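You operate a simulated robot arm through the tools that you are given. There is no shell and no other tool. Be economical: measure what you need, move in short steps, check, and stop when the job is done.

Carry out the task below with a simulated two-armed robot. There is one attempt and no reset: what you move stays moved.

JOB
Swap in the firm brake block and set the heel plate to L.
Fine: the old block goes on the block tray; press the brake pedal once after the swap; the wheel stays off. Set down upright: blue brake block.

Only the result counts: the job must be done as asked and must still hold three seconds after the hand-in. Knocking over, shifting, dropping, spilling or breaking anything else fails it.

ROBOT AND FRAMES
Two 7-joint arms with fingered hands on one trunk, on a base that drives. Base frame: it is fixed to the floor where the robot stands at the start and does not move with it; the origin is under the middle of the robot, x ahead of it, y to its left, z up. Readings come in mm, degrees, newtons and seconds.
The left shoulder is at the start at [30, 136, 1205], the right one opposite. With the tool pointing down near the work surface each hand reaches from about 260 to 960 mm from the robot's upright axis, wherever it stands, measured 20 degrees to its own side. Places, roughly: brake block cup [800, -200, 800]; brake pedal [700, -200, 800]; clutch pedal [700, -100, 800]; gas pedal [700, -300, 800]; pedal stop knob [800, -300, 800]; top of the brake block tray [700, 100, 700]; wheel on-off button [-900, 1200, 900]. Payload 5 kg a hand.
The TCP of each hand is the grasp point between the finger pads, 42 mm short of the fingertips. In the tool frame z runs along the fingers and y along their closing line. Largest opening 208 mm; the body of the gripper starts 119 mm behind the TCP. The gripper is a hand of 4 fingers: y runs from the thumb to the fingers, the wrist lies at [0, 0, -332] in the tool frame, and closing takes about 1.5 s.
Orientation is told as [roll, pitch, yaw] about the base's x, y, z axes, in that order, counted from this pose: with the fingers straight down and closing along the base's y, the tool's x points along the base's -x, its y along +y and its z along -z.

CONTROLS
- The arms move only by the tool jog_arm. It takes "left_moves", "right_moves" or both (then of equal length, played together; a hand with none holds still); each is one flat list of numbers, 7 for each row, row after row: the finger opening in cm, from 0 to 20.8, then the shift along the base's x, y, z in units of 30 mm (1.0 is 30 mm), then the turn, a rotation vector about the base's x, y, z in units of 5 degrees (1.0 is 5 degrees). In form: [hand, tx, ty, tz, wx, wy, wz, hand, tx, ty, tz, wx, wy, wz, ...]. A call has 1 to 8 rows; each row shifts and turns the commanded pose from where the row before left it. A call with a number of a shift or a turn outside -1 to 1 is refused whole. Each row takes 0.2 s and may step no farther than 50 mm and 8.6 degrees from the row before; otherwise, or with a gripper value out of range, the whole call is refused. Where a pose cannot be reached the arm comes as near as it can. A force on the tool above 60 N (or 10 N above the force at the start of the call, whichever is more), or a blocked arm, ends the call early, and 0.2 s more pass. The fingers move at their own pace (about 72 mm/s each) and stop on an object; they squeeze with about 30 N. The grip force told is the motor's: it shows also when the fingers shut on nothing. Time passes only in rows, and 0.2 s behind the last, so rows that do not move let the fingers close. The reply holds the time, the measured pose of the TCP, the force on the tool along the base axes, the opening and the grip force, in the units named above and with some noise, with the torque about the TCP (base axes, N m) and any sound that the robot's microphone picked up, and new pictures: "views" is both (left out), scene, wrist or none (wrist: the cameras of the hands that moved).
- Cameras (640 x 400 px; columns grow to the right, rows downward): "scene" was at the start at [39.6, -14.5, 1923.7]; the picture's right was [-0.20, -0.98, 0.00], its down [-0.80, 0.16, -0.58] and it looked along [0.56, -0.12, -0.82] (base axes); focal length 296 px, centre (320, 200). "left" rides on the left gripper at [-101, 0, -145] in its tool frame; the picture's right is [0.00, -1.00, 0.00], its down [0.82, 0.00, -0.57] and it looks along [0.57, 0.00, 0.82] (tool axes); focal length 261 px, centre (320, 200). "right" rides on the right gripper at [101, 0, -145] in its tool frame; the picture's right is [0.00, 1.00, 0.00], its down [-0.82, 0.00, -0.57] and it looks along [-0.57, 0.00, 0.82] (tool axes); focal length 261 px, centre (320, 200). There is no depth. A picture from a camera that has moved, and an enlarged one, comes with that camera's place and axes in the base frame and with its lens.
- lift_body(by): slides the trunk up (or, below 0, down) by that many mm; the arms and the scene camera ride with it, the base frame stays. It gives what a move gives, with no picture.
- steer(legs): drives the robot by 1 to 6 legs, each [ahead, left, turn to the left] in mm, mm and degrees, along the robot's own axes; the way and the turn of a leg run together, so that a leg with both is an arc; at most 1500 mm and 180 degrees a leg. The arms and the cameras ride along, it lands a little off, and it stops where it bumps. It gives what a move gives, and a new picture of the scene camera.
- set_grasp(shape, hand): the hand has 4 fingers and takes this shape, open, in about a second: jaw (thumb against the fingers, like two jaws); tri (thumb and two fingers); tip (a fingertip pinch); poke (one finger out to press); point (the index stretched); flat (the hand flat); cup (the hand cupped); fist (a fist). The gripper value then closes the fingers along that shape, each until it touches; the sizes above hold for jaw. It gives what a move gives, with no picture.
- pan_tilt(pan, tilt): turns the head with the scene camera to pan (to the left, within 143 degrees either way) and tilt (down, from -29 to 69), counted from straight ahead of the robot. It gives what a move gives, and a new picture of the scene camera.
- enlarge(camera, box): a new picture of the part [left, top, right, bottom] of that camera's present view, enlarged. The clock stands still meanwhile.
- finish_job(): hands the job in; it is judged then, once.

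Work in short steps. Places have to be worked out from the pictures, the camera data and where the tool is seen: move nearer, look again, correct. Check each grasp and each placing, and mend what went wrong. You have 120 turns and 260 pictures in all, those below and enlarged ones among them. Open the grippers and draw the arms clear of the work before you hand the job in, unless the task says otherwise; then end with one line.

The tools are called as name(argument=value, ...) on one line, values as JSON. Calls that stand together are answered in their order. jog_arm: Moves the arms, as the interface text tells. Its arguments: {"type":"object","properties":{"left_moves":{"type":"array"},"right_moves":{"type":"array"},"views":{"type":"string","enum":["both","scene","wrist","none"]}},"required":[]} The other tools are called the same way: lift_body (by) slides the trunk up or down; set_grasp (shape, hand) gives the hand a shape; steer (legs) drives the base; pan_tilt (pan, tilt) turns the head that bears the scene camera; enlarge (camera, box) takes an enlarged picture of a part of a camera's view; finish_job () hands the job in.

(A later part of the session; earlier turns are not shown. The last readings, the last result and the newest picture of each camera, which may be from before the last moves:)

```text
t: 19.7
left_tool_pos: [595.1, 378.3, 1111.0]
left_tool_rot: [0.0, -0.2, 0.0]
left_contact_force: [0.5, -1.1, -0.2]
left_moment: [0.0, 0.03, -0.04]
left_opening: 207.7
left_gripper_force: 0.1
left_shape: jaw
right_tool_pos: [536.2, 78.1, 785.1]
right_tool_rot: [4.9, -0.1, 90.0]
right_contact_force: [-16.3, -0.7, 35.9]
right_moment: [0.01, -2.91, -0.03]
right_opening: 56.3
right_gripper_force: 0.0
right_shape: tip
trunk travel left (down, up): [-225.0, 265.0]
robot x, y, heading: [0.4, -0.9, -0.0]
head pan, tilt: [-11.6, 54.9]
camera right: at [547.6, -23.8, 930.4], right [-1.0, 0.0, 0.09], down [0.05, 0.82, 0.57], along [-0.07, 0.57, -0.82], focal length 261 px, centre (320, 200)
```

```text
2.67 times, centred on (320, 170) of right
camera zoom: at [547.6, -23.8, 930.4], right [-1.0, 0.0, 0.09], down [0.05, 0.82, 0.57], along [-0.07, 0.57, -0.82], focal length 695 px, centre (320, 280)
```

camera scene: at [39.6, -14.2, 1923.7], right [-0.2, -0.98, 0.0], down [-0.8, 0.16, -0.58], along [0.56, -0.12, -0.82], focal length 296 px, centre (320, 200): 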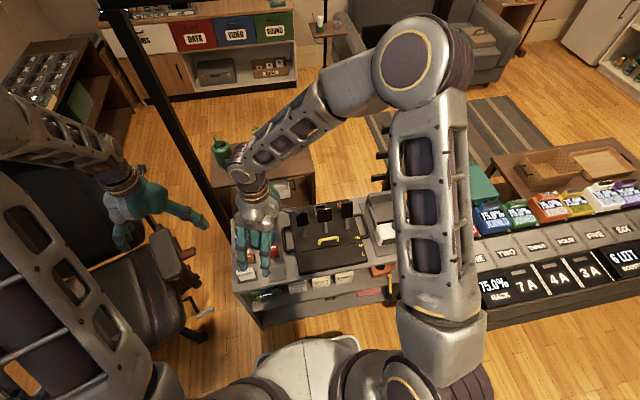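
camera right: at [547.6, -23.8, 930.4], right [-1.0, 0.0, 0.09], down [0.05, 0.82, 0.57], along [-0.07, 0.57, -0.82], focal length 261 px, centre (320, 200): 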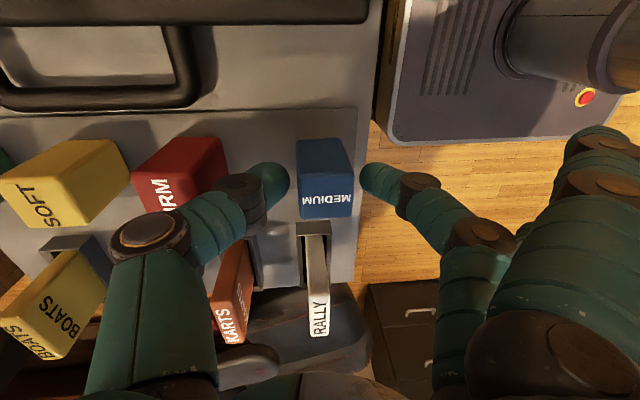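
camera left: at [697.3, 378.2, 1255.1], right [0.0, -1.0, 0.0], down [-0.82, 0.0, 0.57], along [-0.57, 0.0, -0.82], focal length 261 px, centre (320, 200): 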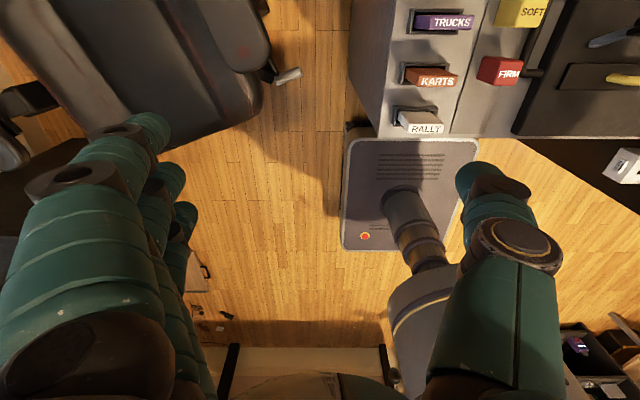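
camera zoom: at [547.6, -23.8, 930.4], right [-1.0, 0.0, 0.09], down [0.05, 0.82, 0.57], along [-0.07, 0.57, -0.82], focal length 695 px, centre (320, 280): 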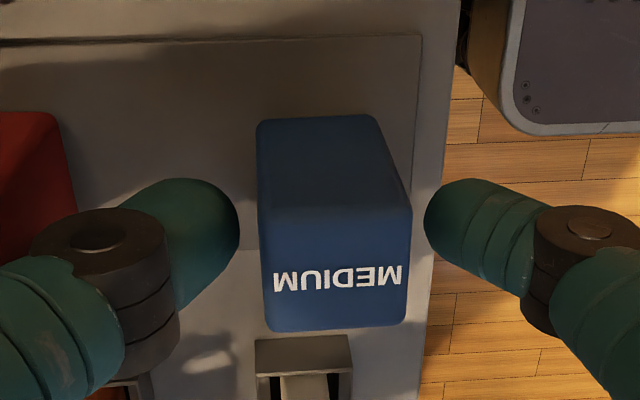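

Released, but there is 36 N upward, so the thumb knuckle is probably on top of FIRM. I'll lift straight up at once.

jog_arm(right_moves=[6, -0.1, 0, 0.4, 0, 0, 0, 6, 0, 0, 1, 0, 0, 0, 6, 0, 0, 1, 0, 0, 0, 6, 0, 0, 1, 0, 0, 0, 6, 0, 0, 1, 0, 0, 0, 6, 0, 0, 1, 0, 0, 0], views="wrist")

enlarge(camera="right", box=[120, 40, 440, 240])

```text
t: 21.1
left_tool_pos: [597.0, 378.3, 1110.9]
left_tool_rot: [0.0, -0.1, 0.0]
left_contact_force: [-0.1, 0.4, 0.0]
left_moment: [-0.03, -0.06, -0.02]
left_opening: 207.6
left_gripper_force: 0.1
left_shape: jaw
right_tool_pos: [534.0, 77.9, 944.8]
right_tool_rot: [4.8, -0.1, 89.9]
right_contact_force: [-0.9, -0.3, -0.7]
right_moment: [-0.02, -0.09, -0.02]
right_opening: 59.4
right_gripper_force: 0.0
right_shape: tip
trunk travel left (down, up): [-225.0, 265.0]
robot x, y, heading: [-1.9, -0.7, -0.1]
head pan, tilt: [-11.6, 54.9]
camera right: at [545.4, -22.9, 1090.5], right [-1.0, 0.0, 0.09], down [0.05, 0.82, 0.57], along [-0.07, 0.57, -0.82], focal length 261 px, centre (320, 200)
```

right: 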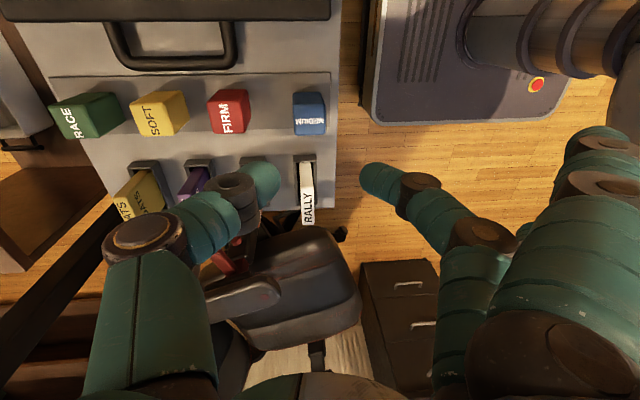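

```text
2.00 times, centred on (280, 140) of right
camera zoom: at [545.4, -22.9, 1090.5], right [-1.0, 0.0, 0.09], down [0.05, 0.82, 0.57], along [-0.07, 0.57, -0.82], focal length 521 px, centre (400, 320)
```

zoom: 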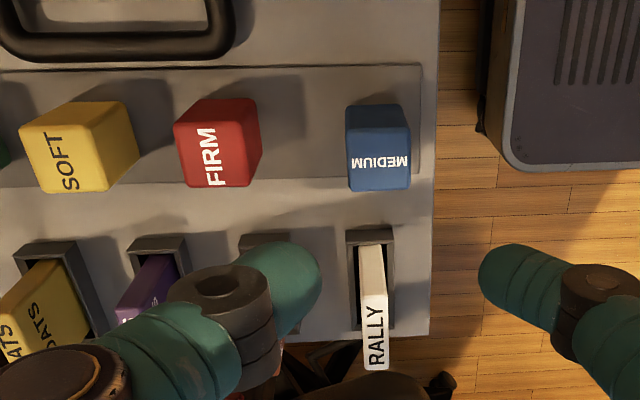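

MEDIUM stands upright on the tray near [530,80]. FIRM is still upright, near [630,76]. I'll turn the hand back to yaw 0 above FIRM.

jog_arm(right_moves=[6, 0, 0, 1, 0, -1, 0, 6, 0.4, 0, 0, 0, 0, -1, 6, 0.4, 0, 0, 0, 0, -1, 6, 0.4, 0, 0, 0, 0, -1, 6, 0.4, 0, 0, 0, 0, -1, 6, 0.4, 0, 0, 0, 0, -1, 6, 0.4, 0, 0, 0, 0, -1, 6, 0.4, 0, 0, 0, 0, -1], views="none")

jog_arm(right_moves=[6, 0.4, 0, 0, 0, 0, -1, 6, 0, 0, 0, 0, 0, -1, 6, 0, 0, 0, 0, 0, -1, 6, 0, 0, 0, 0, 0, -1, 6, 0, 0, 0, 0, 0, -1, 6, 0, 0, 0, 0, 0, -1, 6, 0, 0, 0, 0, 0, -1, 6, 0, 0, 0, 0, 0, -1], views="none")

set_grasp(shape="jaw", hand="right")

jog_arm(right_moves=[7, 0, 0, 0, 0, 0, -1, 7, 0, 0, 0, 0, 0, -1, 7, 0, 0, 0, 0, 0, -1, 7, 0, 0, -0.7, 0, 0, 0, 7, 0, 0, -1, 0, 0, 0], views="wrist")

enlarge(camera="right", box=[200, 20, 440, 240])

```text
t: 22.9
left_tool_pos: [597.2, 377.9, 1109.7]
left_tool_rot: [0.0, -0.1, 0.0]
left_contact_force: [-0.2, -0.3, 0.1]
left_moment: [0.02, -0.02, -0.01]
left_opening: 207.8
left_gripper_force: 0.0
left_shape: jaw
right_tool_pos: [617.9, 76.7, 976.2]
right_tool_rot: [0.0, -0.1, 54.9]
right_contact_force: [-0.8, 0.8, -0.1]
right_moment: [-0.02, -0.03, -0.01]
right_opening: 59.5
right_gripper_force: 0.0
right_shape: tip
trunk travel left (down, up): [-225.0, 265.0]
robot x, y, heading: [0.0, -1.6, -0.1]
head pan, tilt: [-11.6, 54.9]
```

```text
t: 24.7
left_tool_pos: [598.1, 378.8, 1109.0]
left_tool_rot: [0.0, -0.1, 0.1]
left_contact_force: [0.7, 0.1, 0.0]
left_moment: [-0.03, -0.03, -0.04]
left_opening: 208.0
left_gripper_force: 0.1
left_shape: jaw
right_tool_pos: [631.2, 77.4, 976.5]
right_tool_rot: [0.0, -0.1, 14.9]
right_contact_force: [-0.3, -0.1, -0.2]
right_moment: [-0.05, -0.01, 0.01]
right_opening: 59.5
right_gripper_force: 0.0
right_shape: tip
trunk travel left (down, up): [-225.0, 265.0]
robot x, y, heading: [0.9, -1.3, -0.0]
head pan, tilt: [-11.6, 54.9]
```

```text
t: 25.6
left_tool_pos: [596.7, 379.3, 1109.0]
left_tool_rot: [-0.1, 0.0, -0.1]
left_contact_force: [-1.8, -0.7, -0.7]
left_moment: [0.0, -0.01, 0.0]
left_opening: 207.6
left_gripper_force: 0.1
left_shape: jaw
right_tool_pos: [630.8, 77.2, 975.4]
right_tool_rot: [0.0, 0.1, 15.0]
right_contact_force: [0.4, -0.3, 0.1]
right_moment: [-0.02, -0.02, -0.01]
right_opening: 207.9
right_gripper_force: 0.0
right_shape: jaw
trunk travel left (down, up): [-225.0, 265.0]
robot x, y, heading: [-0.6, -1.7, -0.0]
head pan, tilt: [-11.6, 54.9]
```

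```text
t: 26.8
left_tool_pos: [597.7, 378.8, 1108.3]
left_tool_rot: [0.1, -0.1, 0.1]
left_contact_force: [0.0, -0.9, 0.4]
left_moment: [0.0, 0.01, -0.01]
left_opening: 207.8
left_gripper_force: 0.0
left_shape: jaw
right_tool_pos: [632.8, 76.9, 923.6]
right_tool_rot: [0.1, 0.0, 0.0]
right_contact_force: [0.8, 0.9, 0.0]
right_moment: [-0.02, 0.1, 0.01]
right_opening: 70.6
right_gripper_force: 0.0
right_shape: jaw
trunk travel left (down, up): [-225.0, 265.0]
robot x, y, heading: [0.8, 0.5, -0.1]
head pan, tilt: [-11.6, 54.9]
camera right: at [531.6, 76.8, 1070.3], right [0.01, 1.0, 0.0], down [0.82, 0.0, 0.57], along [0.57, 0.0, -0.82], focal length 261 px, centre (320, 200)
```

right: 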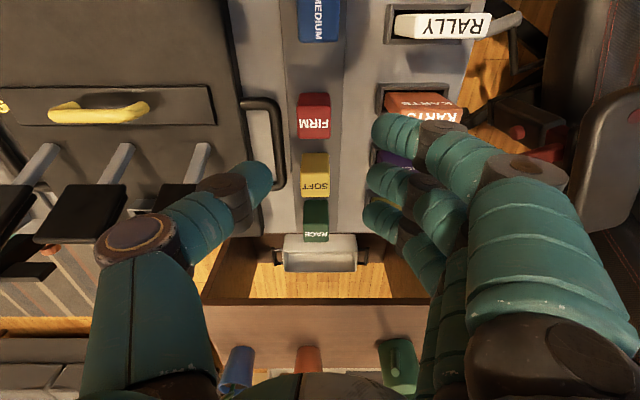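

```text
1.82 times, centred on (320, 130) of right
camera zoom: at [531.6, 76.8, 1070.3], right [0.01, 1.0, 0.0], down [0.82, 0.0, 0.57], along [0.57, 0.0, -0.82], focal length 474 px, centre (320, 327)
```

zoom: 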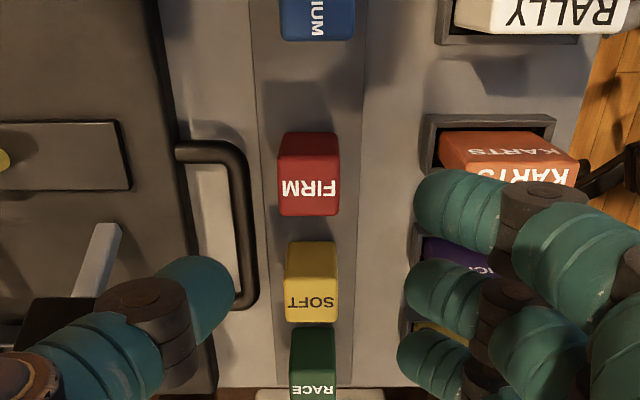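

Both grasp directions are tight around FIRM: KARTS stands close on +y and SOFT on +x. My idea is to nudge FIRM 10–12 mm toward -y within the strip with a single finger and then grip. I'll check the poke shape up high first.

set_grasp(shape="poke", hand="right")

jog_arm(right_moves=[0, 0, 0, 0, 0, 0, 0, 0, 0, 0, 0, 0, 0, 0], views="wrist")

enlarge(camera="scene", box=[190, 150, 340, 300])

enlarge(camera="left", box=[320, 0, 640, 200])

```text
t: 27.7
left_tool_pos: [597.5, 380.0, 1108.7]
left_tool_rot: [0.0, 0.0, 0.0]
left_contact_force: [0.9, -0.3, -0.6]
left_moment: [0.0, 0.02, 0.0]
left_opening: 208.0
left_gripper_force: 0.0
left_shape: jaw
right_tool_pos: [632.8, 77.5, 924.4]
right_tool_rot: [0.1, 0.0, 0.0]
right_contact_force: [0.8, 0.2, -0.3]
right_moment: [0.01, 0.02, -0.02]
right_opening: 0.3
right_gripper_force: 0.1
right_shape: poke
trunk travel left (down, up): [-225.0, 265.0]
robot x, y, heading: [0.7, 1.9, 0.1]
head pan, tilt: [-11.6, 54.9]
```

```text
t: 28.3
left_tool_pos: [597.3, 379.0, 1108.8]
left_tool_rot: [0.1, -0.1, -0.1]
left_contact_force: [0.9, -1.0, 0.4]
left_moment: [0.0, -0.02, 0.01]
left_opening: 207.7
left_gripper_force: 0.1
left_shape: jaw
right_tool_pos: [631.0, 76.8, 926.0]
right_tool_rot: [0.0, 0.0, -0.1]
right_contact_force: [-0.4, -0.1, 0.2]
right_moment: [-0.02, 0.02, -0.01]
right_opening: 0.0
right_gripper_force: 0.0
right_shape: poke
trunk travel left (down, up): [-225.0, 265.0]
robot x, y, heading: [2.2, -0.2, 0.1]
head pan, tilt: [-11.6, 54.9]
camera right: at [530.7, 76.7, 1070.8], right [0.0, 1.0, 0.0], down [0.82, 0.0, 0.57], along [0.57, 0.0, -0.82], focal length 261 px, centre (320, 200)
```

right: 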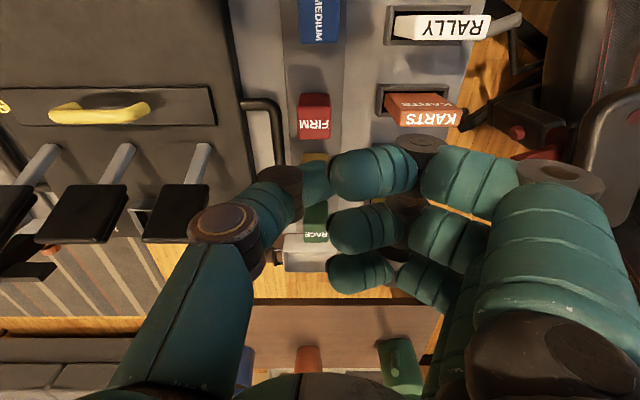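

```text
2.67 times, centred on (265, 225) of scene
camera zoom: at [39.5, -14.3, 1923.7], right [-0.2, -0.98, 0.0], down [-0.8, 0.16, -0.58], along [0.56, -0.12, -0.82], focal length 790 px, centre (467, 133)
```

zoom: 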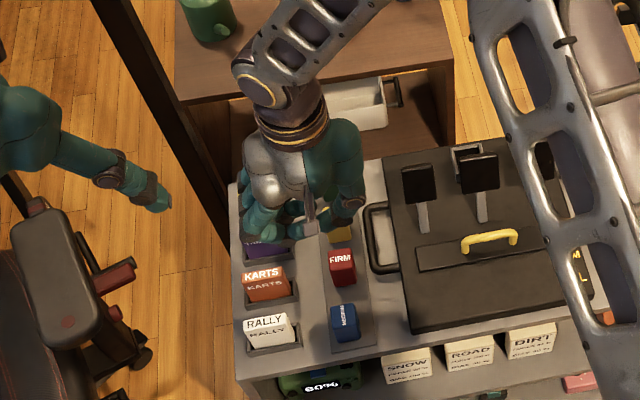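

```text
2.00 times, centred on (480, 100) of left
camera zoom: at [697.2, 378.5, 1254.9], right [0.0, -1.0, 0.0], down [-0.82, 0.0, 0.57], along [-0.57, 0.0, -0.82], focal length 521 px, centre (0, 400)
```

zoom: 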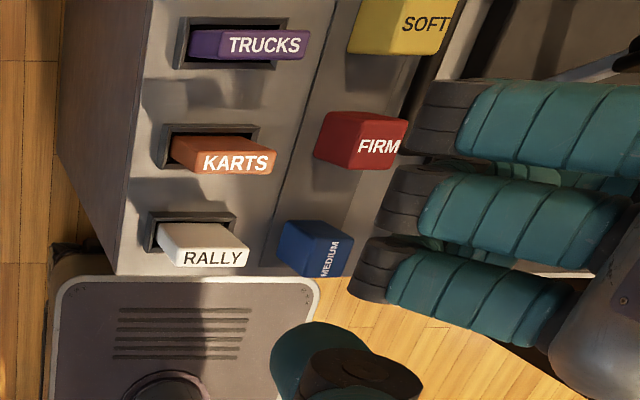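

The poke shape just bunches the fingers, so it doesn't help. With the view clear, I'll zoom in to measure FIRM, KARTS and the handle precisely.

enlarge(camera="right", box=[230, 0, 500, 170])

```text
2.35 times, centred on (365, 85) of right
camera zoom: at [530.7, 76.7, 1070.8], right [0.0, 1.0, 0.0], down [0.82, 0.0, 0.57], along [0.57, 0.0, -0.82], focal length 613 px, centre (214, 471)
```

zoom: 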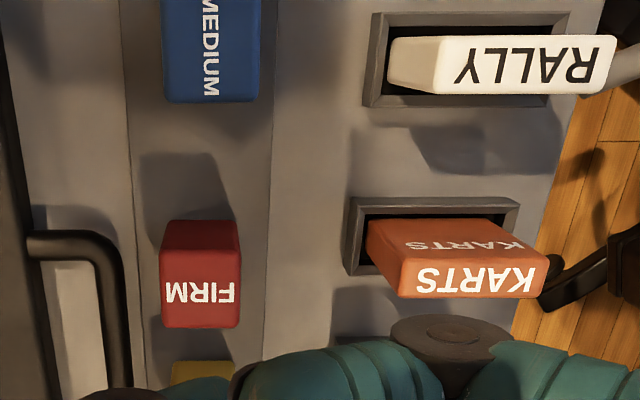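

Re-measured: FIRM's top is at z≈790, centred near [626,70]. The KARTS card is thin (x 605–622), starts at y≈157 and tops out at z≈802. A jaw grip with TCP at z≈800 and a small opening clears everything, so I'll set jaw and approach.

set_grasp(shape="jaw", hand="right")

jog_arm(right_moves=[5.6, -0.17, -0.25, 0, 0, 0, 0, 5.6, 0, 0, 0, 0, 0, 0, 5.6, 0, 0, 0, 0, 0, 0, 5.6, 0, 0, 0, 0, 0, 0, 5.6, 0, 0, 0, 0, 0, 0, 5.6, 0, 0, -1, 0, 0, 0, 5.6, 0, 0, -1, 0, 0, 0], views="wrist")

enlarge(camera="right", box=[230, 40, 500, 250])

enlarge(camera="left", box=[320, 0, 640, 200])

```text
t: 29.2
left_tool_pos: [596.3, 379.3, 1109.2]
left_tool_rot: [0.0, 0.0, 0.0]
left_contact_force: [0.2, -0.6, -0.4]
left_moment: [-0.02, 0.03, -0.01]
left_opening: 207.8
left_gripper_force: 0.1
left_shape: jaw
right_tool_pos: [632.1, 76.5, 924.7]
right_tool_rot: [0.0, -0.1, 0.0]
right_contact_force: [1.1, -1.0, 0.0]
right_moment: [0.03, 0.0, -0.01]
right_opening: 207.8
right_gripper_force: 0.1
right_shape: jaw
trunk travel left (down, up): [-225.0, 265.0]
robot x, y, heading: [-2.2, -1.1, 0.0]
head pan, tilt: [-11.6, 54.9]
```

```text
t: 30.8
left_tool_pos: [597.7, 379.1, 1109.0]
left_tool_rot: [0.0, 0.0, 0.0]
left_contact_force: [-0.2, -0.2, 0.5]
left_moment: [0.02, 0.02, 0.01]
left_opening: 207.8
left_gripper_force: 0.0
left_shape: jaw
right_tool_pos: [627.2, 69.4, 865.6]
right_tool_rot: [0.0, 0.0, 0.1]
right_contact_force: [0.4, -0.2, 0.9]
right_moment: [-0.03, 0.07, 0.0]
right_opening: 56.7
right_gripper_force: 0.0
right_shape: jaw
trunk travel left (down, up): [-225.0, 265.0]
robot x, y, heading: [2.0, -2.9, -0.2]
head pan, tilt: [-11.6, 54.9]
camera right: at [525.3, 69.6, 1010.6], right [0.0, 1.0, 0.0], down [0.82, 0.0, 0.57], along [0.57, 0.0, -0.82], focal length 261 px, centre (320, 200)
```

right: 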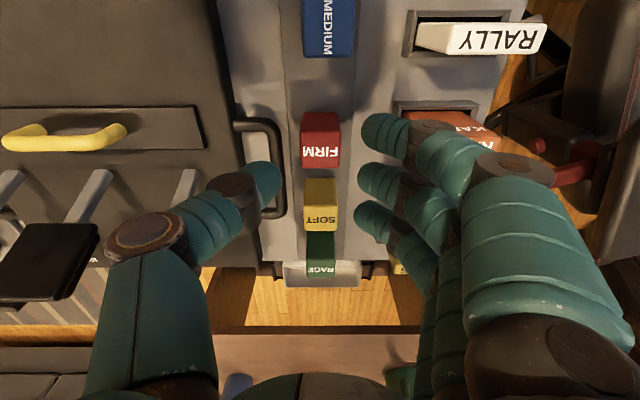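

```text
1.90 times, centred on (365, 145) of right
camera zoom: at [525.3, 69.6, 1010.6], right [0.0, 1.0, 0.0], down [0.82, 0.0, 0.57], along [0.57, 0.0, -0.82], focal length 496 px, centre (234, 305)
```

zoom: 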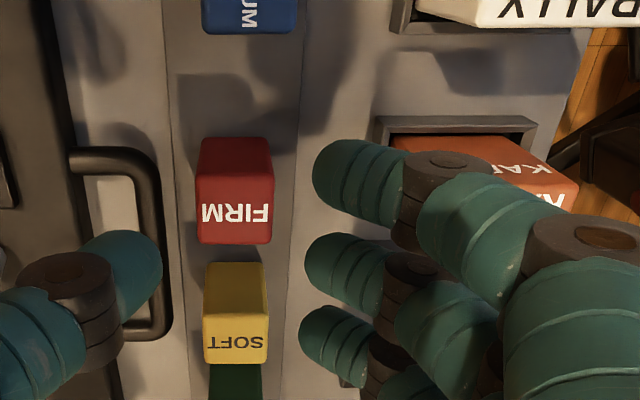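

```text
2.00 times, centred on (480, 100) of left
camera zoom: at [697.7, 378.4, 1254.6], right [0.0, -1.0, 0.0], down [-0.82, 0.0, 0.57], along [-0.57, 0.0, -0.82], focal length 521 px, centre (0, 400)
```

zoom: 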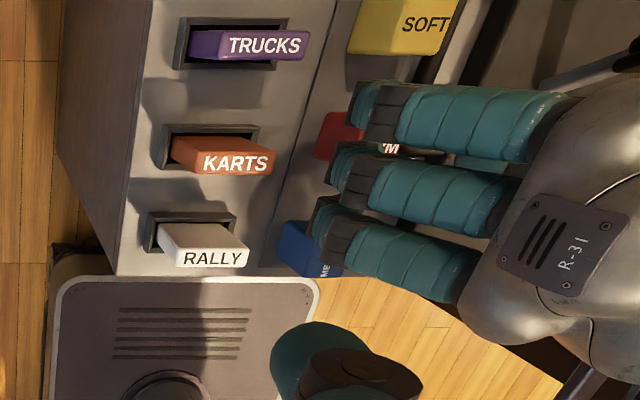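

The pads sit symmetrically about FIRM. I'll descend 65 mm with force monitoring.

jog_arm(right_moves=[5.6, 0, 0, -0.9, 0, 0, 0, 5.6, 0, 0, -0.6, 0, 0, 0, 5.6, 0, 0, 0, 0, 0, 0], views="wrist")

enlarge(camera="right", box=[230, 60, 500, 260])

enlarge(camera="left", box=[320, 0, 640, 200])

```text
t: 31.6
left_tool_pos: [597.0, 378.9, 1109.1]
left_tool_rot: [0.0, 0.0, -0.1]
left_contact_force: [0.2, -0.6, -0.1]
left_moment: [0.0, 0.03, 0.0]
left_opening: 207.7
left_gripper_force: 0.0
left_shape: jaw
right_tool_pos: [626.1, 69.0, 821.3]
right_tool_rot: [0.1, 0.0, 0.1]
right_contact_force: [-0.5, -0.2, 0.0]
right_moment: [0.0, -0.01, -0.01]
right_opening: 56.3
right_gripper_force: 0.1
right_shape: jaw
trunk travel left (down, up): [-225.0, 265.0]
robot x, y, heading: [1.6, -0.9, 0.1]
head pan, tilt: [-11.6, 54.9]
camera right: at [525.0, 69.3, 965.8], right [0.01, 1.0, 0.0], down [0.82, 0.0, 0.57], along [0.57, 0.0, -0.82], focal length 261 px, centre (320, 200)
```

right: 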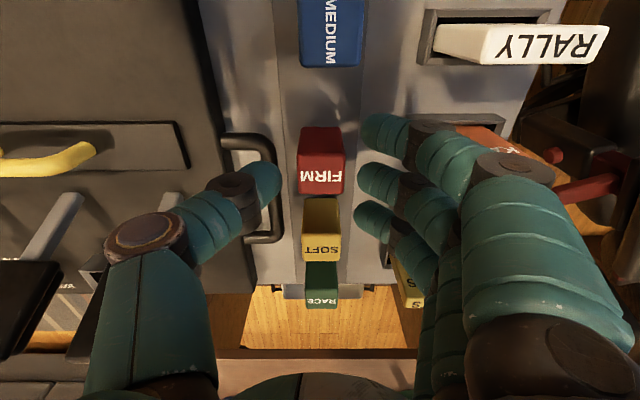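

```text
2.00 times, centred on (365, 160) of right
camera zoom: at [525.0, 69.3, 965.8], right [0.01, 1.0, 0.0], down [0.82, 0.0, 0.57], along [0.57, 0.0, -0.82], focal length 521 px, centre (230, 280)
```

zoom: 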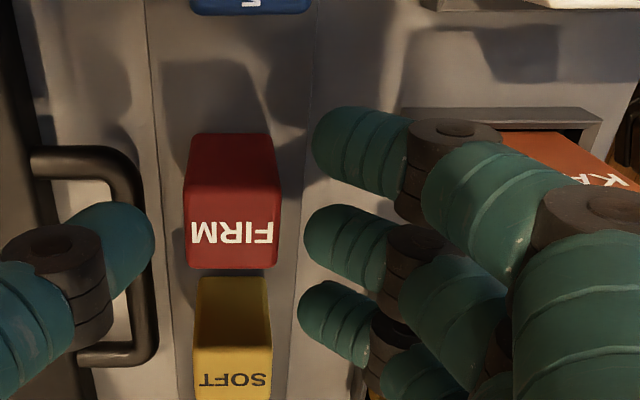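

```text
2.00 times, centred on (480, 100) of left
camera zoom: at [697.4, 378.5, 1254.8], right [0.0, -1.0, 0.0], down [-0.82, 0.0, 0.57], along [-0.57, 0.0, -0.82], focal length 521 px, centre (0, 400)
```

zoom: 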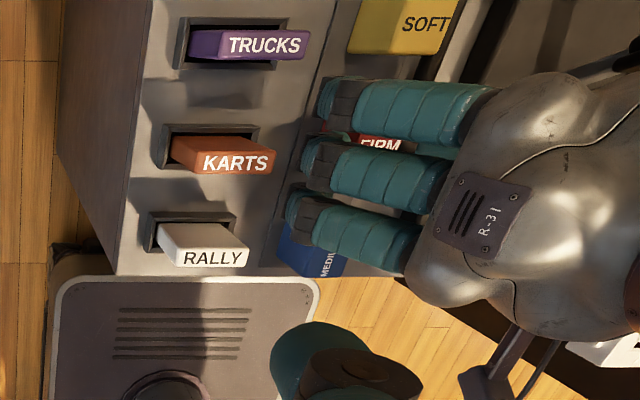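

Clear so far. I'll go down another 21 mm and close.

jog_arm(right_moves=[5.6, 0, 0, -0.4, 0, 0, 0, 5.6, 0, 0, -0.3, 0, 0, 0, 5.6, 0, 0, 0, 0, 0, 0], views="none")

jog_arm(right_moves=[2, 0, 0, 0, 0, 0, 0, 2, 0, 0, 0, 0, 0, 0, 2, 0, 0, 0, 0, 0, 0, 2, 0, 0, 0, 0, 0, 0, 2, 0, 0, 0, 0, 0, 0], views="wrist")

enlarge(camera="right", box=[230, 60, 500, 260])

```text
t: 32.4
left_tool_pos: [596.9, 378.9, 1108.5]
left_tool_rot: [0.0, 0.0, 0.0]
left_contact_force: [-0.6, 0.3, 0.7]
left_moment: [-0.03, -0.04, -0.02]
left_opening: 207.9
left_gripper_force: 0.1
left_shape: jaw
right_tool_pos: [624.7, 69.5, 799.4]
right_tool_rot: [-0.1, 0.0, 0.0]
right_contact_force: [-0.8, 0.7, 0.2]
right_moment: [-0.01, -0.01, 0.0]
right_opening: 56.5
right_gripper_force: 0.1
right_shape: jaw
trunk travel left (down, up): [-225.0, 265.0]
robot x, y, heading: [1.5, -4.3, 0.3]
head pan, tilt: [-11.6, 54.9]
```

```text
t: 33.6
left_tool_pos: [597.1, 378.9, 1109.2]
left_tool_rot: [0.0, 0.0, 0.0]
left_contact_force: [0.1, 0.0, 0.5]
left_moment: [0.02, 0.01, 0.05]
left_opening: 207.8
left_gripper_force: 0.0
left_shape: jaw
right_tool_pos: [624.5, 69.4, 800.3]
right_tool_rot: [0.0, 0.0, 0.0]
right_contact_force: [-0.6, -1.6, 6.8]
right_moment: [-0.04, -0.01, 0.01]
right_opening: 13.8
right_gripper_force: 29.8
right_shape: jaw
trunk travel left (down, up): [-225.0, 265.0]
robot x, y, heading: [0.9, -3.1, 0.1]
head pan, tilt: [-11.6, 54.9]
camera right: at [524.4, 69.4, 946.2], right [0.0, 1.0, 0.0], down [0.82, 0.0, 0.57], along [0.57, 0.0, -0.82], focal length 261 px, centre (320, 200)
```

right: 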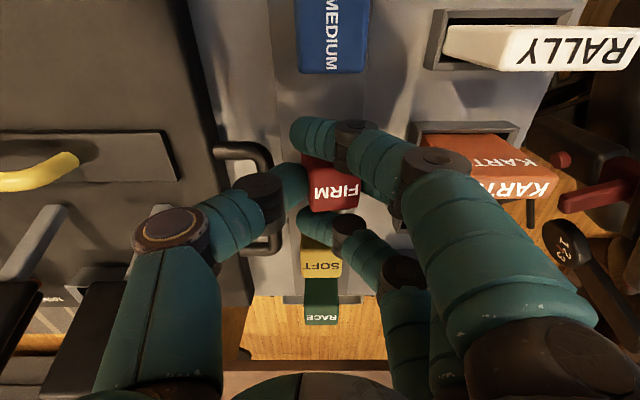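

```text
2.00 times, centred on (365, 160) of right
camera zoom: at [524.4, 69.4, 946.2], right [0.0, 1.0, 0.0], down [0.82, 0.0, 0.57], along [0.57, 0.0, -0.82], focal length 521 px, centre (230, 280)
```

zoom: 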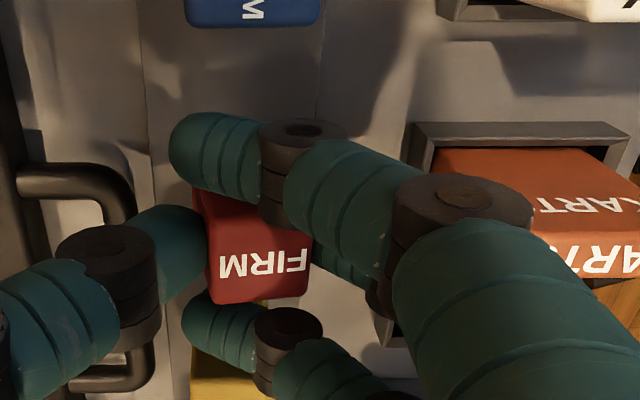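

The middle finger and thumb hold FIRM, and the outer fingers have curled into the gaps. I'll lift gently and check SOFT.

jog_arm(right_moves=[2, 0, 0, 0.3, 0, 0, 0, 2, 0, 0, 0.5, 0, 0, 0, 2, 0, 0, 0.7, 0, 0, 0, 2, 0, 0, 1, 0, 0, 0, 2, 0, 0, 1, 0, 0, 0, 2, 0, 0, 1, 0, 0, 0], views="wrist")

enlarge(camera="right", box=[230, 40, 430, 240])

enlarge(camera="left", box=[320, 0, 640, 200])

```text
t: 35.0
left_tool_pos: [596.6, 379.0, 1109.5]
left_tool_rot: [0.0, 0.0, 0.0]
left_contact_force: [-0.4, 0.0, 0.9]
left_moment: [0.01, -0.08, -0.01]
left_opening: 207.8
left_gripper_force: 0.0
left_shape: jaw
right_tool_pos: [627.2, 68.5, 934.9]
right_tool_rot: [0.0, 0.1, -0.1]
right_contact_force: [-1.2, -0.8, -1.3]
right_moment: [0.03, -0.08, -0.03]
right_opening: 13.4
right_gripper_force: 30.0
right_shape: jaw
trunk travel left (down, up): [-225.0, 265.0]
robot x, y, heading: [-3.1, 0.7, 0.1]
head pan, tilt: [-11.6, 54.9]
camera right: at [524.5, 67.9, 1081.0], right [0.0, 1.0, 0.0], down [0.82, 0.0, 0.57], along [0.57, 0.0, -0.82], focal length 261 px, centre (320, 200)
```

right: 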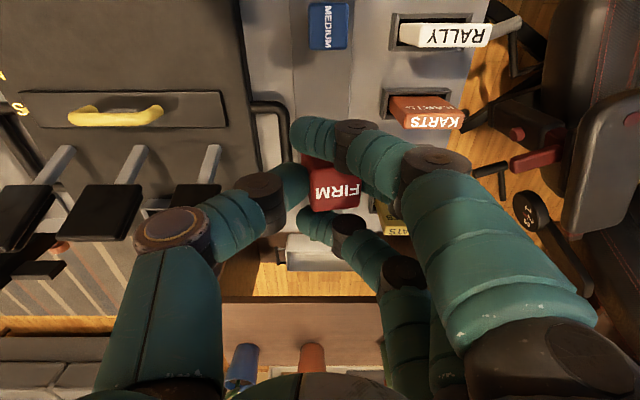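

```text
2.00 times, centred on (330, 140) of right
camera zoom: at [524.5, 67.9, 1081.0], right [0.0, 1.0, 0.0], down [0.82, 0.0, 0.57], along [0.57, 0.0, -0.82], focal length 521 px, centre (300, 320)
```

zoom: 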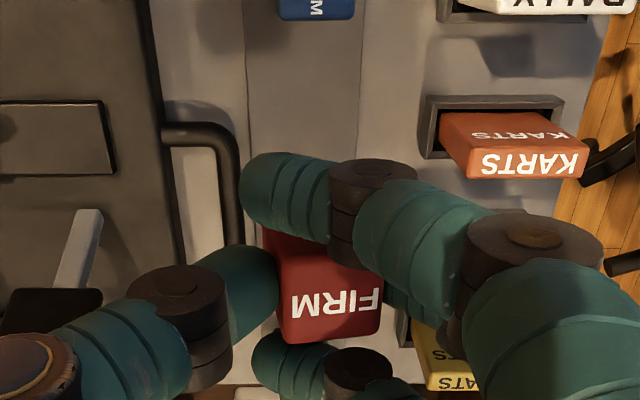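

```text
2.00 times, centred on (480, 100) of left
camera zoom: at [696.5, 378.3, 1255.5], right [0.0, -1.0, 0.0], down [-0.82, 0.0, 0.57], along [-0.57, 0.0, -0.82], focal length 521 px, centre (0, 400)
```

zoom: 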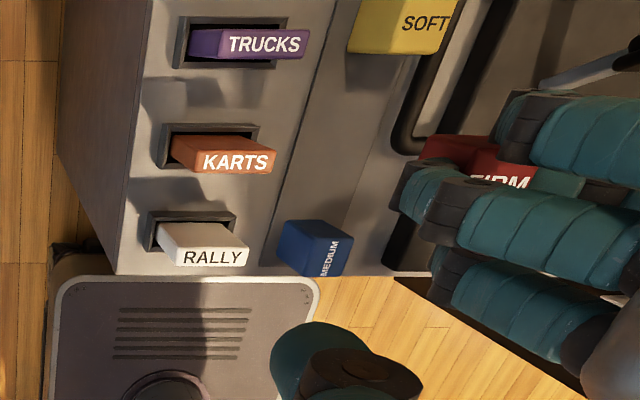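

FIRM came up cleanly and SOFT hasn't moved. I'll rise and carry it over above the cup.

jog_arm(right_moves=[2, 0, 0, 1, 0, 0, 0, 2, 0, 0, 1, 0, 0, 0, 2, 0, 0, 1, 0, 0, 0, 2, 0, 0, 0, 0, 0, 0], views="none")

jog_arm(right_moves=[2, 0.65, -1, 0, 0, 0, 0, 2, 0.65, -1, 0, 0, 0, 0, 2, 0.65, -1, 0, 0, 0, 0, 2, 0.65, -1, 0, 0, 0, 0, 2, 0.65, -1, 0, 0, 0, 0, 2, 0.65, -1, 0, 0, 0, 0, 2, 0.65, -1, 0, 0, 0, 0, 2, 0.65, -1, 0, 0, 0, 0], views="wrist")

enlarge(camera="right", box=[230, 80, 430, 240])

enlarge(camera="scene", box=[270, 140, 390, 240])

```text
t: 36.0
left_tool_pos: [598.5, 379.3, 1109.2]
left_tool_rot: [0.1, 0.0, 0.1]
left_contact_force: [0.0, 0.5, -0.7]
left_moment: [-0.01, 0.06, -0.01]
left_opening: 208.1
left_gripper_force: 0.0
left_shape: jaw
right_tool_pos: [625.8, 70.3, 1025.2]
right_tool_rot: [0.0, 0.0, 0.0]
right_contact_force: [0.5, 0.4, -0.9]
right_moment: [0.01, 0.03, -0.01]
right_opening: 13.6
right_gripper_force: 30.4
right_shape: jaw
trunk travel left (down, up): [-225.0, 265.0]
robot x, y, heading: [1.6, 0.5, -0.1]
head pan, tilt: [-11.6, 54.9]
```

```text
t: 37.8
left_tool_pos: [597.5, 376.9, 1109.4]
left_tool_rot: [0.1, 0.0, 0.0]
left_contact_force: [0.4, 0.4, -0.5]
left_moment: [0.13, 0.04, -0.02]
left_opening: 207.7
left_gripper_force: 0.1
left_shape: jaw
right_tool_pos: [783.6, -171.1, 1021.8]
right_tool_rot: [0.0, 0.2, 0.1]
right_contact_force: [0.8, 0.1, -0.9]
right_moment: [-0.03, 0.01, 0.01]
right_opening: 13.4
right_gripper_force: 30.3
right_shape: jaw
trunk travel left (down, up): [-225.0, 265.0]
robot x, y, heading: [-0.6, -0.6, 0.1]
head pan, tilt: [-11.6, 54.9]
camera right: at [683.4, -171.1, 1168.6], right [0.0, 1.0, 0.0], down [0.82, 0.0, 0.57], along [0.57, 0.0, -0.82], focal length 261 px, centre (320, 200)
```

right: 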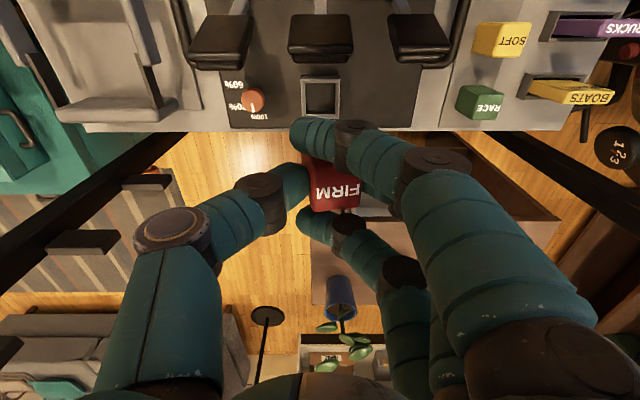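

```text
2.50 times, centred on (330, 160) of right
camera zoom: at [683.4, -171.1, 1168.6], right [0.0, 1.0, 0.0], down [0.82, 0.0, 0.57], along [0.57, 0.0, -0.82], focal length 652 px, centre (295, 300)
```

zoom: 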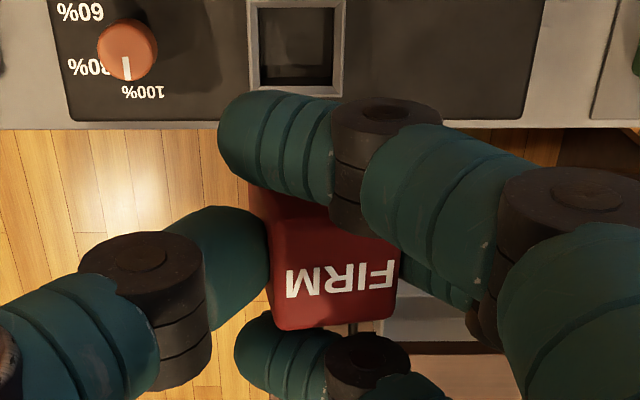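

```text
4.00 times, centred on (330, 190) of scene
camera zoom: at [40.7, -16.0, 1923.6], right [-0.2, -0.98, 0.0], down [-0.8, 0.17, -0.57], along [0.56, -0.12, -0.82], focal length 1184 px, centre (280, 240)
```

zoom: 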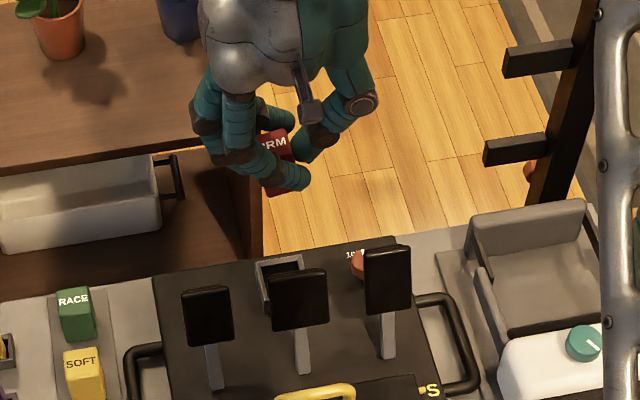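

FIRM looks yawed by about 9° and offset from the TCP, and the index finger hides its lower half. I'll bring the left hand's camera to a side view (yaw +90°, looking along -y) for precise insertion.

jog_arm(left_moves=[20.8, 0.5, -0.9, 0, 0, 0, 1, 20.8, 0.5, -0.9, 0, 0, 0, 1, 20.8, 0.5, -0.9, 0, 0, 0, 1, 20.8, 0.5, -0.9, 0, 0, 0, 1, 20.8, 0.5, -0.9, 0, 0, 0, 1, 20.8, 0.5, -0.9, 0, 0, 0, 1, 20.8, 0.5, -0.9, 0, 0, 0, 1, 20.8, 0.5, -0.9, 0, 0, 0, 1], views="none")

jog_arm(left_moves=[6, 0, 0, 0, 0, 0, 1, 6, 0, 0, 0, 0, 0, 1, 6, 0, 0, 0, 0, 0, 1, 6, 0, 0, 0, 0, 0, 1, 6, 0, 0, 0, 0, 0, 1, 6, 0, 0, 0, 0, 0, 1, 6, 0, 0, 0, 0, 0, 1, 6, 0, 0, 0, 0, 0, 1], views="wrist")

```text
t: 39.6
left_tool_pos: [716.9, 164.1, 1110.0]
left_tool_rot: [0.1, 0.1, 40.1]
left_contact_force: [0.3, -0.7, -0.5]
left_moment: [0.04, 0.05, 0.0]
left_opening: 207.7
left_gripper_force: 0.1
left_shape: jaw
right_tool_pos: [783.9, -171.6, 1022.5]
right_tool_rot: [0.0, 0.0, -0.1]
right_contact_force: [-0.5, -0.9, -1.3]
right_moment: [0.15, 0.04, -0.05]
right_opening: 13.6
right_gripper_force: 30.1
right_shape: jaw
trunk travel left (down, up): [-225.0, 265.0]
robot x, y, heading: [-3.4, -3.1, -0.1]
head pan, tilt: [-11.6, 54.9]
```

```text
t: 41.4
left_tool_pos: [716.3, 161.2, 1110.7]
left_tool_rot: [0.0, -0.1, 80.2]
left_contact_force: [1.0, -0.3, -0.6]
left_moment: [0.02, -0.03, -0.02]
left_opening: 60.6
left_gripper_force: 0.0
left_shape: jaw
right_tool_pos: [783.7, -171.9, 1023.2]
right_tool_rot: [0.0, 0.0, 0.1]
right_contact_force: [0.5, -0.3, -0.9]
right_moment: [0.03, -0.02, -0.02]
right_opening: 13.3
right_gripper_force: 30.7
right_shape: jaw
trunk travel left (down, up): [-225.0, 265.0]
robot x, y, heading: [-1.4, 0.8, 0.0]
head pan, tilt: [-11.6, 54.9]
camera left: at [732.2, 260.8, 1255.9], right [0.99, -0.17, 0.0], down [-0.14, -0.81, 0.57], along [-0.1, -0.56, -0.82], focal length 261 px, centre (320, 200)
```

left: 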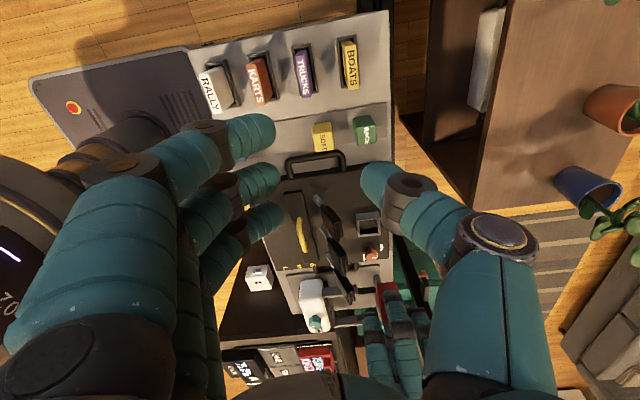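

Good viewpoint. I'll open the left fingers wide and tilt and shift so that the block and cup sit nearer the middle of the view.

jog_arm(left_moves=[20.8, 0.5, 0, -0.5, 0, 0, 1, 20.8, 0.5, 0, -0.5, 0, 0, 1, 20.8, 0.5, 0, -0.5, -1, 0, 0, 20.8, 0, 0, -0.3, -1, 0, 0, 20.8, 0, 0, 0, -1, 0, 0], views="wrist")

enlarge(camera="left", box=[240, 140, 460, 340])

```text
t: 42.6
left_tool_pos: [761.0, 163.7, 1054.6]
left_tool_rot: [0.0, 15.2, 90.1]
left_contact_force: [-1.1, -0.5, 0.1]
left_moment: [-0.08, 0.04, -0.02]
left_opening: 207.9
left_gripper_force: 0.0
left_shape: jaw
right_tool_pos: [784.1, -169.4, 1023.9]
right_tool_rot: [0.0, 0.0, 0.0]
right_contact_force: [0.2, 1.7, -0.6]
right_moment: [-0.18, 0.03, 0.01]
right_opening: 13.4
right_gripper_force: 29.7
right_shape: jaw
trunk travel left (down, up): [-225.0, 265.0]
robot x, y, heading: [3.0, 0.9, 0.4]
head pan, tilt: [-11.6, 54.9]
camera left: at [760.3, 298.3, 1169.2], right [1.0, 0.0, 0.0], down [0.0, -0.64, 0.77], along [0.0, -0.77, -0.64], focal length 261 px, centre (320, 200)
```

left: 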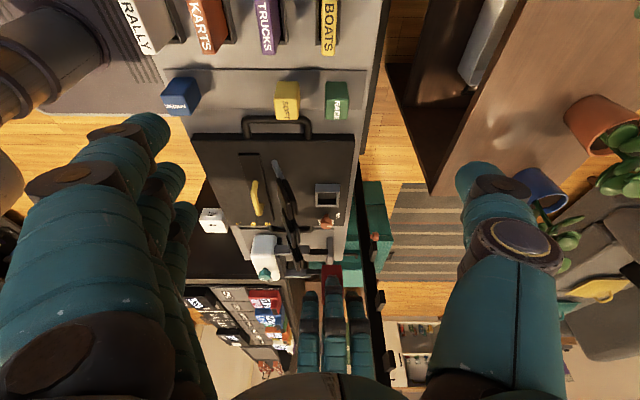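

```text
2.00 times, centred on (350, 240) of left
camera zoom: at [760.3, 298.3, 1169.2], right [1.0, 0.0, 0.0], down [0.0, -0.64, 0.77], along [0.0, -0.77, -0.64], focal length 521 px, centre (260, 120)
```

zoom: 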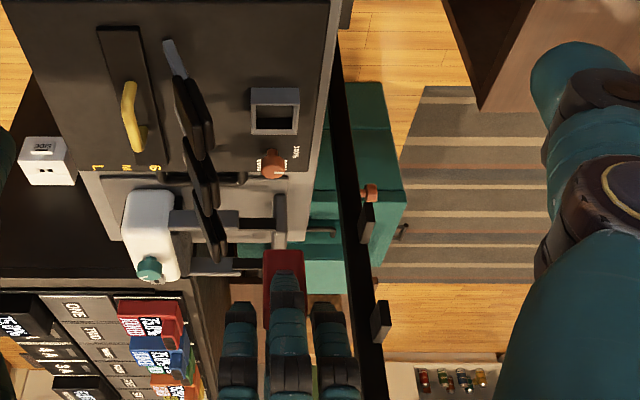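

Excellent profile view. I'll enlarge the block and then the cup.

enlarge(camera="left", box=[290, 240, 390, 320])

enlarge(camera="left", box=[150, 60, 370, 230])

```text
5.00 times, centred on (340, 280) of left
camera zoom: at [760.3, 298.3, 1169.2], right [1.0, 0.0, 0.0], down [0.0, -0.64, 0.77], along [0.0, -0.77, -0.64], focal length 1303 px, centre (220, -200)
```

zoom: 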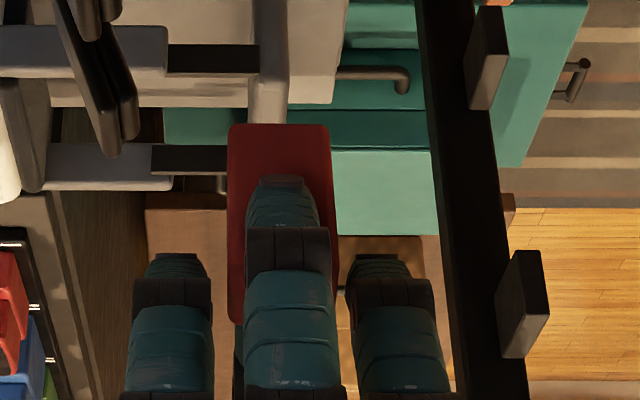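

```text
2.35 times, centred on (260, 145) of left
camera zoom: at [760.3, 298.3, 1169.2], right [1.0, 0.0, 0.0], down [0.0, -0.64, 0.77], along [0.0, -0.77, -0.64], focal length 613 px, centre (461, 329)
```

zoom: 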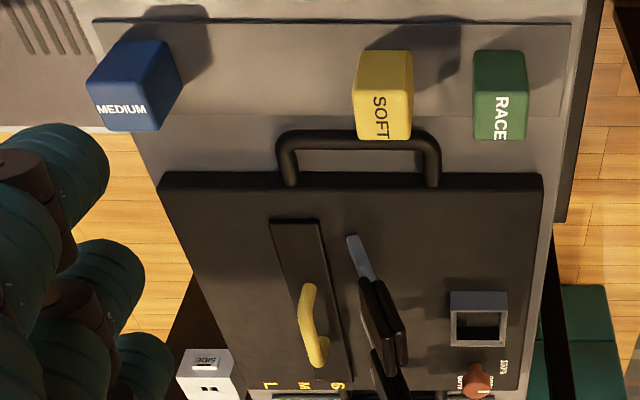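

The block is upright, about 36 mm wide, with its bottom about 69 mm below the TCP and its centre at about TCP+(-2,+10). The cup centre is at [779,-170.5] with its rim near z 765. I'll turn -9°, shift by (-3.5,-11) and descend to about 35 mm above the rim.

jog_arm(right_moves=[2, -0.06, -0.18, 0, 0, 0, -0.9, 2, -0.06, -0.19, 0, 0, 0, -0.9, 2, 0, 0, -1, 0, 0, 0, 2, 0, 0, -1, 0, 0, 0, 2, 0, 0, -1, 0, 0, 0, 2, 0, 0, -1, 0, 0, 0, 2, 0, 0, -1, 0, 0, 0, 2, 0, 0, 0, 0, 0, 0], views="wrist")

enlarge(camera="left", box=[280, 160, 400, 260])

enlarge(camera="right", box=[230, 80, 430, 240])

```text
t: 44.4
left_tool_pos: [760.0, 163.5, 1055.5]
left_tool_rot: [-0.1, 15.0, 89.9]
left_contact_force: [-0.6, 0.0, -0.1]
left_moment: [-0.01, -0.06, -0.03]
left_opening: 208.1
left_gripper_force: 0.0
left_shape: jaw
right_tool_pos: [779.0, -184.9, 874.1]
right_tool_rot: [0.1, 0.0, -9.0]
right_contact_force: [-0.9, 0.5, -0.3]
right_moment: [0.02, -0.04, 0.0]
right_opening: 13.3
right_gripper_force: 29.8
right_shape: jaw
trunk travel left (down, up): [-225.0, 265.0]
robot x, y, heading: [1.5, 1.4, 0.1]
head pan, tilt: [-11.6, 54.9]
camera right: at [678.7, -168.1, 1020.1], right [0.16, 0.99, 0.0], down [0.81, -0.13, 0.57], along [0.56, -0.09, -0.82], focal length 261 px, centre (320, 200)
```

right: 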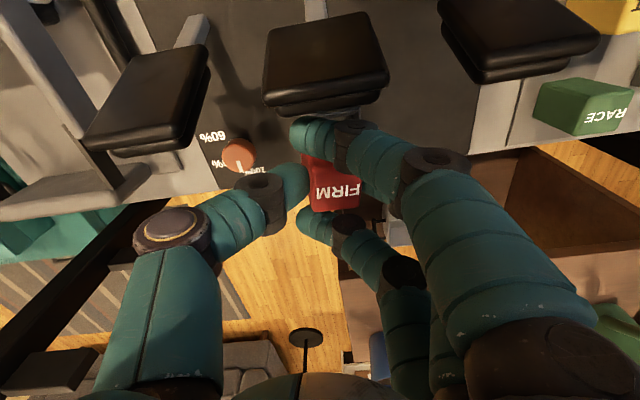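

```text
4.00 times, centred on (340, 210) of left
camera zoom: at [759.3, 297.5, 1170.5], right [1.0, 0.0, 0.0], down [0.0, -0.64, 0.76], along [0.0, -0.76, -0.64], focal length 1043 px, centre (240, 160)
```

zoom: 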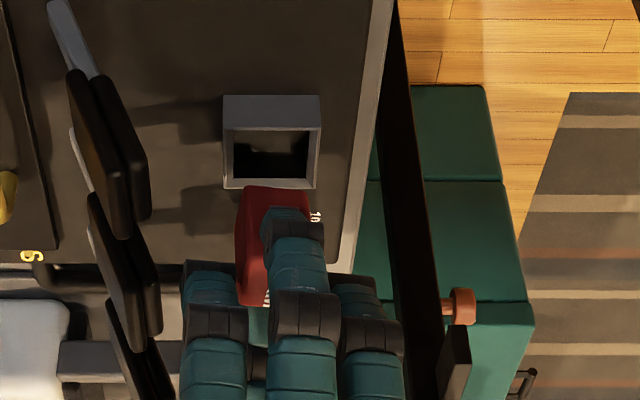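

```text
2.50 times, centred on (330, 160) of right
camera zoom: at [678.7, -168.1, 1020.1], right [0.16, 0.99, 0.0], down [0.81, -0.13, 0.57], along [0.56, -0.09, -0.82], focal length 652 px, centre (295, 300)
```

zoom: 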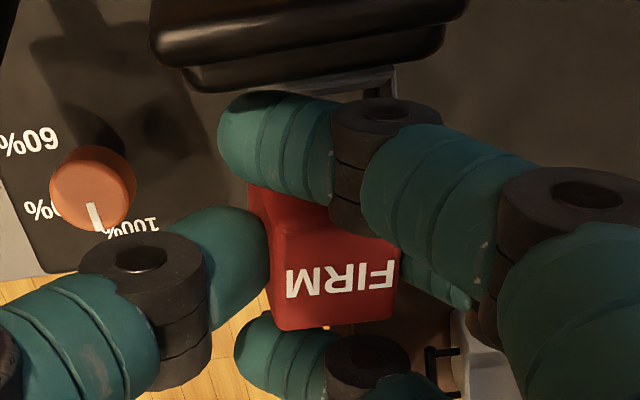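

I'll take a closer look at the block's attitude from the left camera.

enlarge(camera="left", box=[325, 175, 375, 240])

```text
6.15 times, centred on (350, 208) of left
camera zoom: at [759.3, 297.5, 1170.5], right [1.0, 0.0, 0.0], down [0.0, -0.64, 0.76], along [0.0, -0.76, -0.64], focal length 1604 px, centre (135, 154)
```

zoom: 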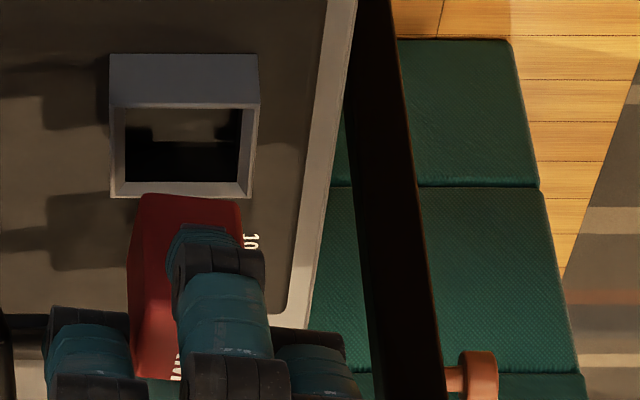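

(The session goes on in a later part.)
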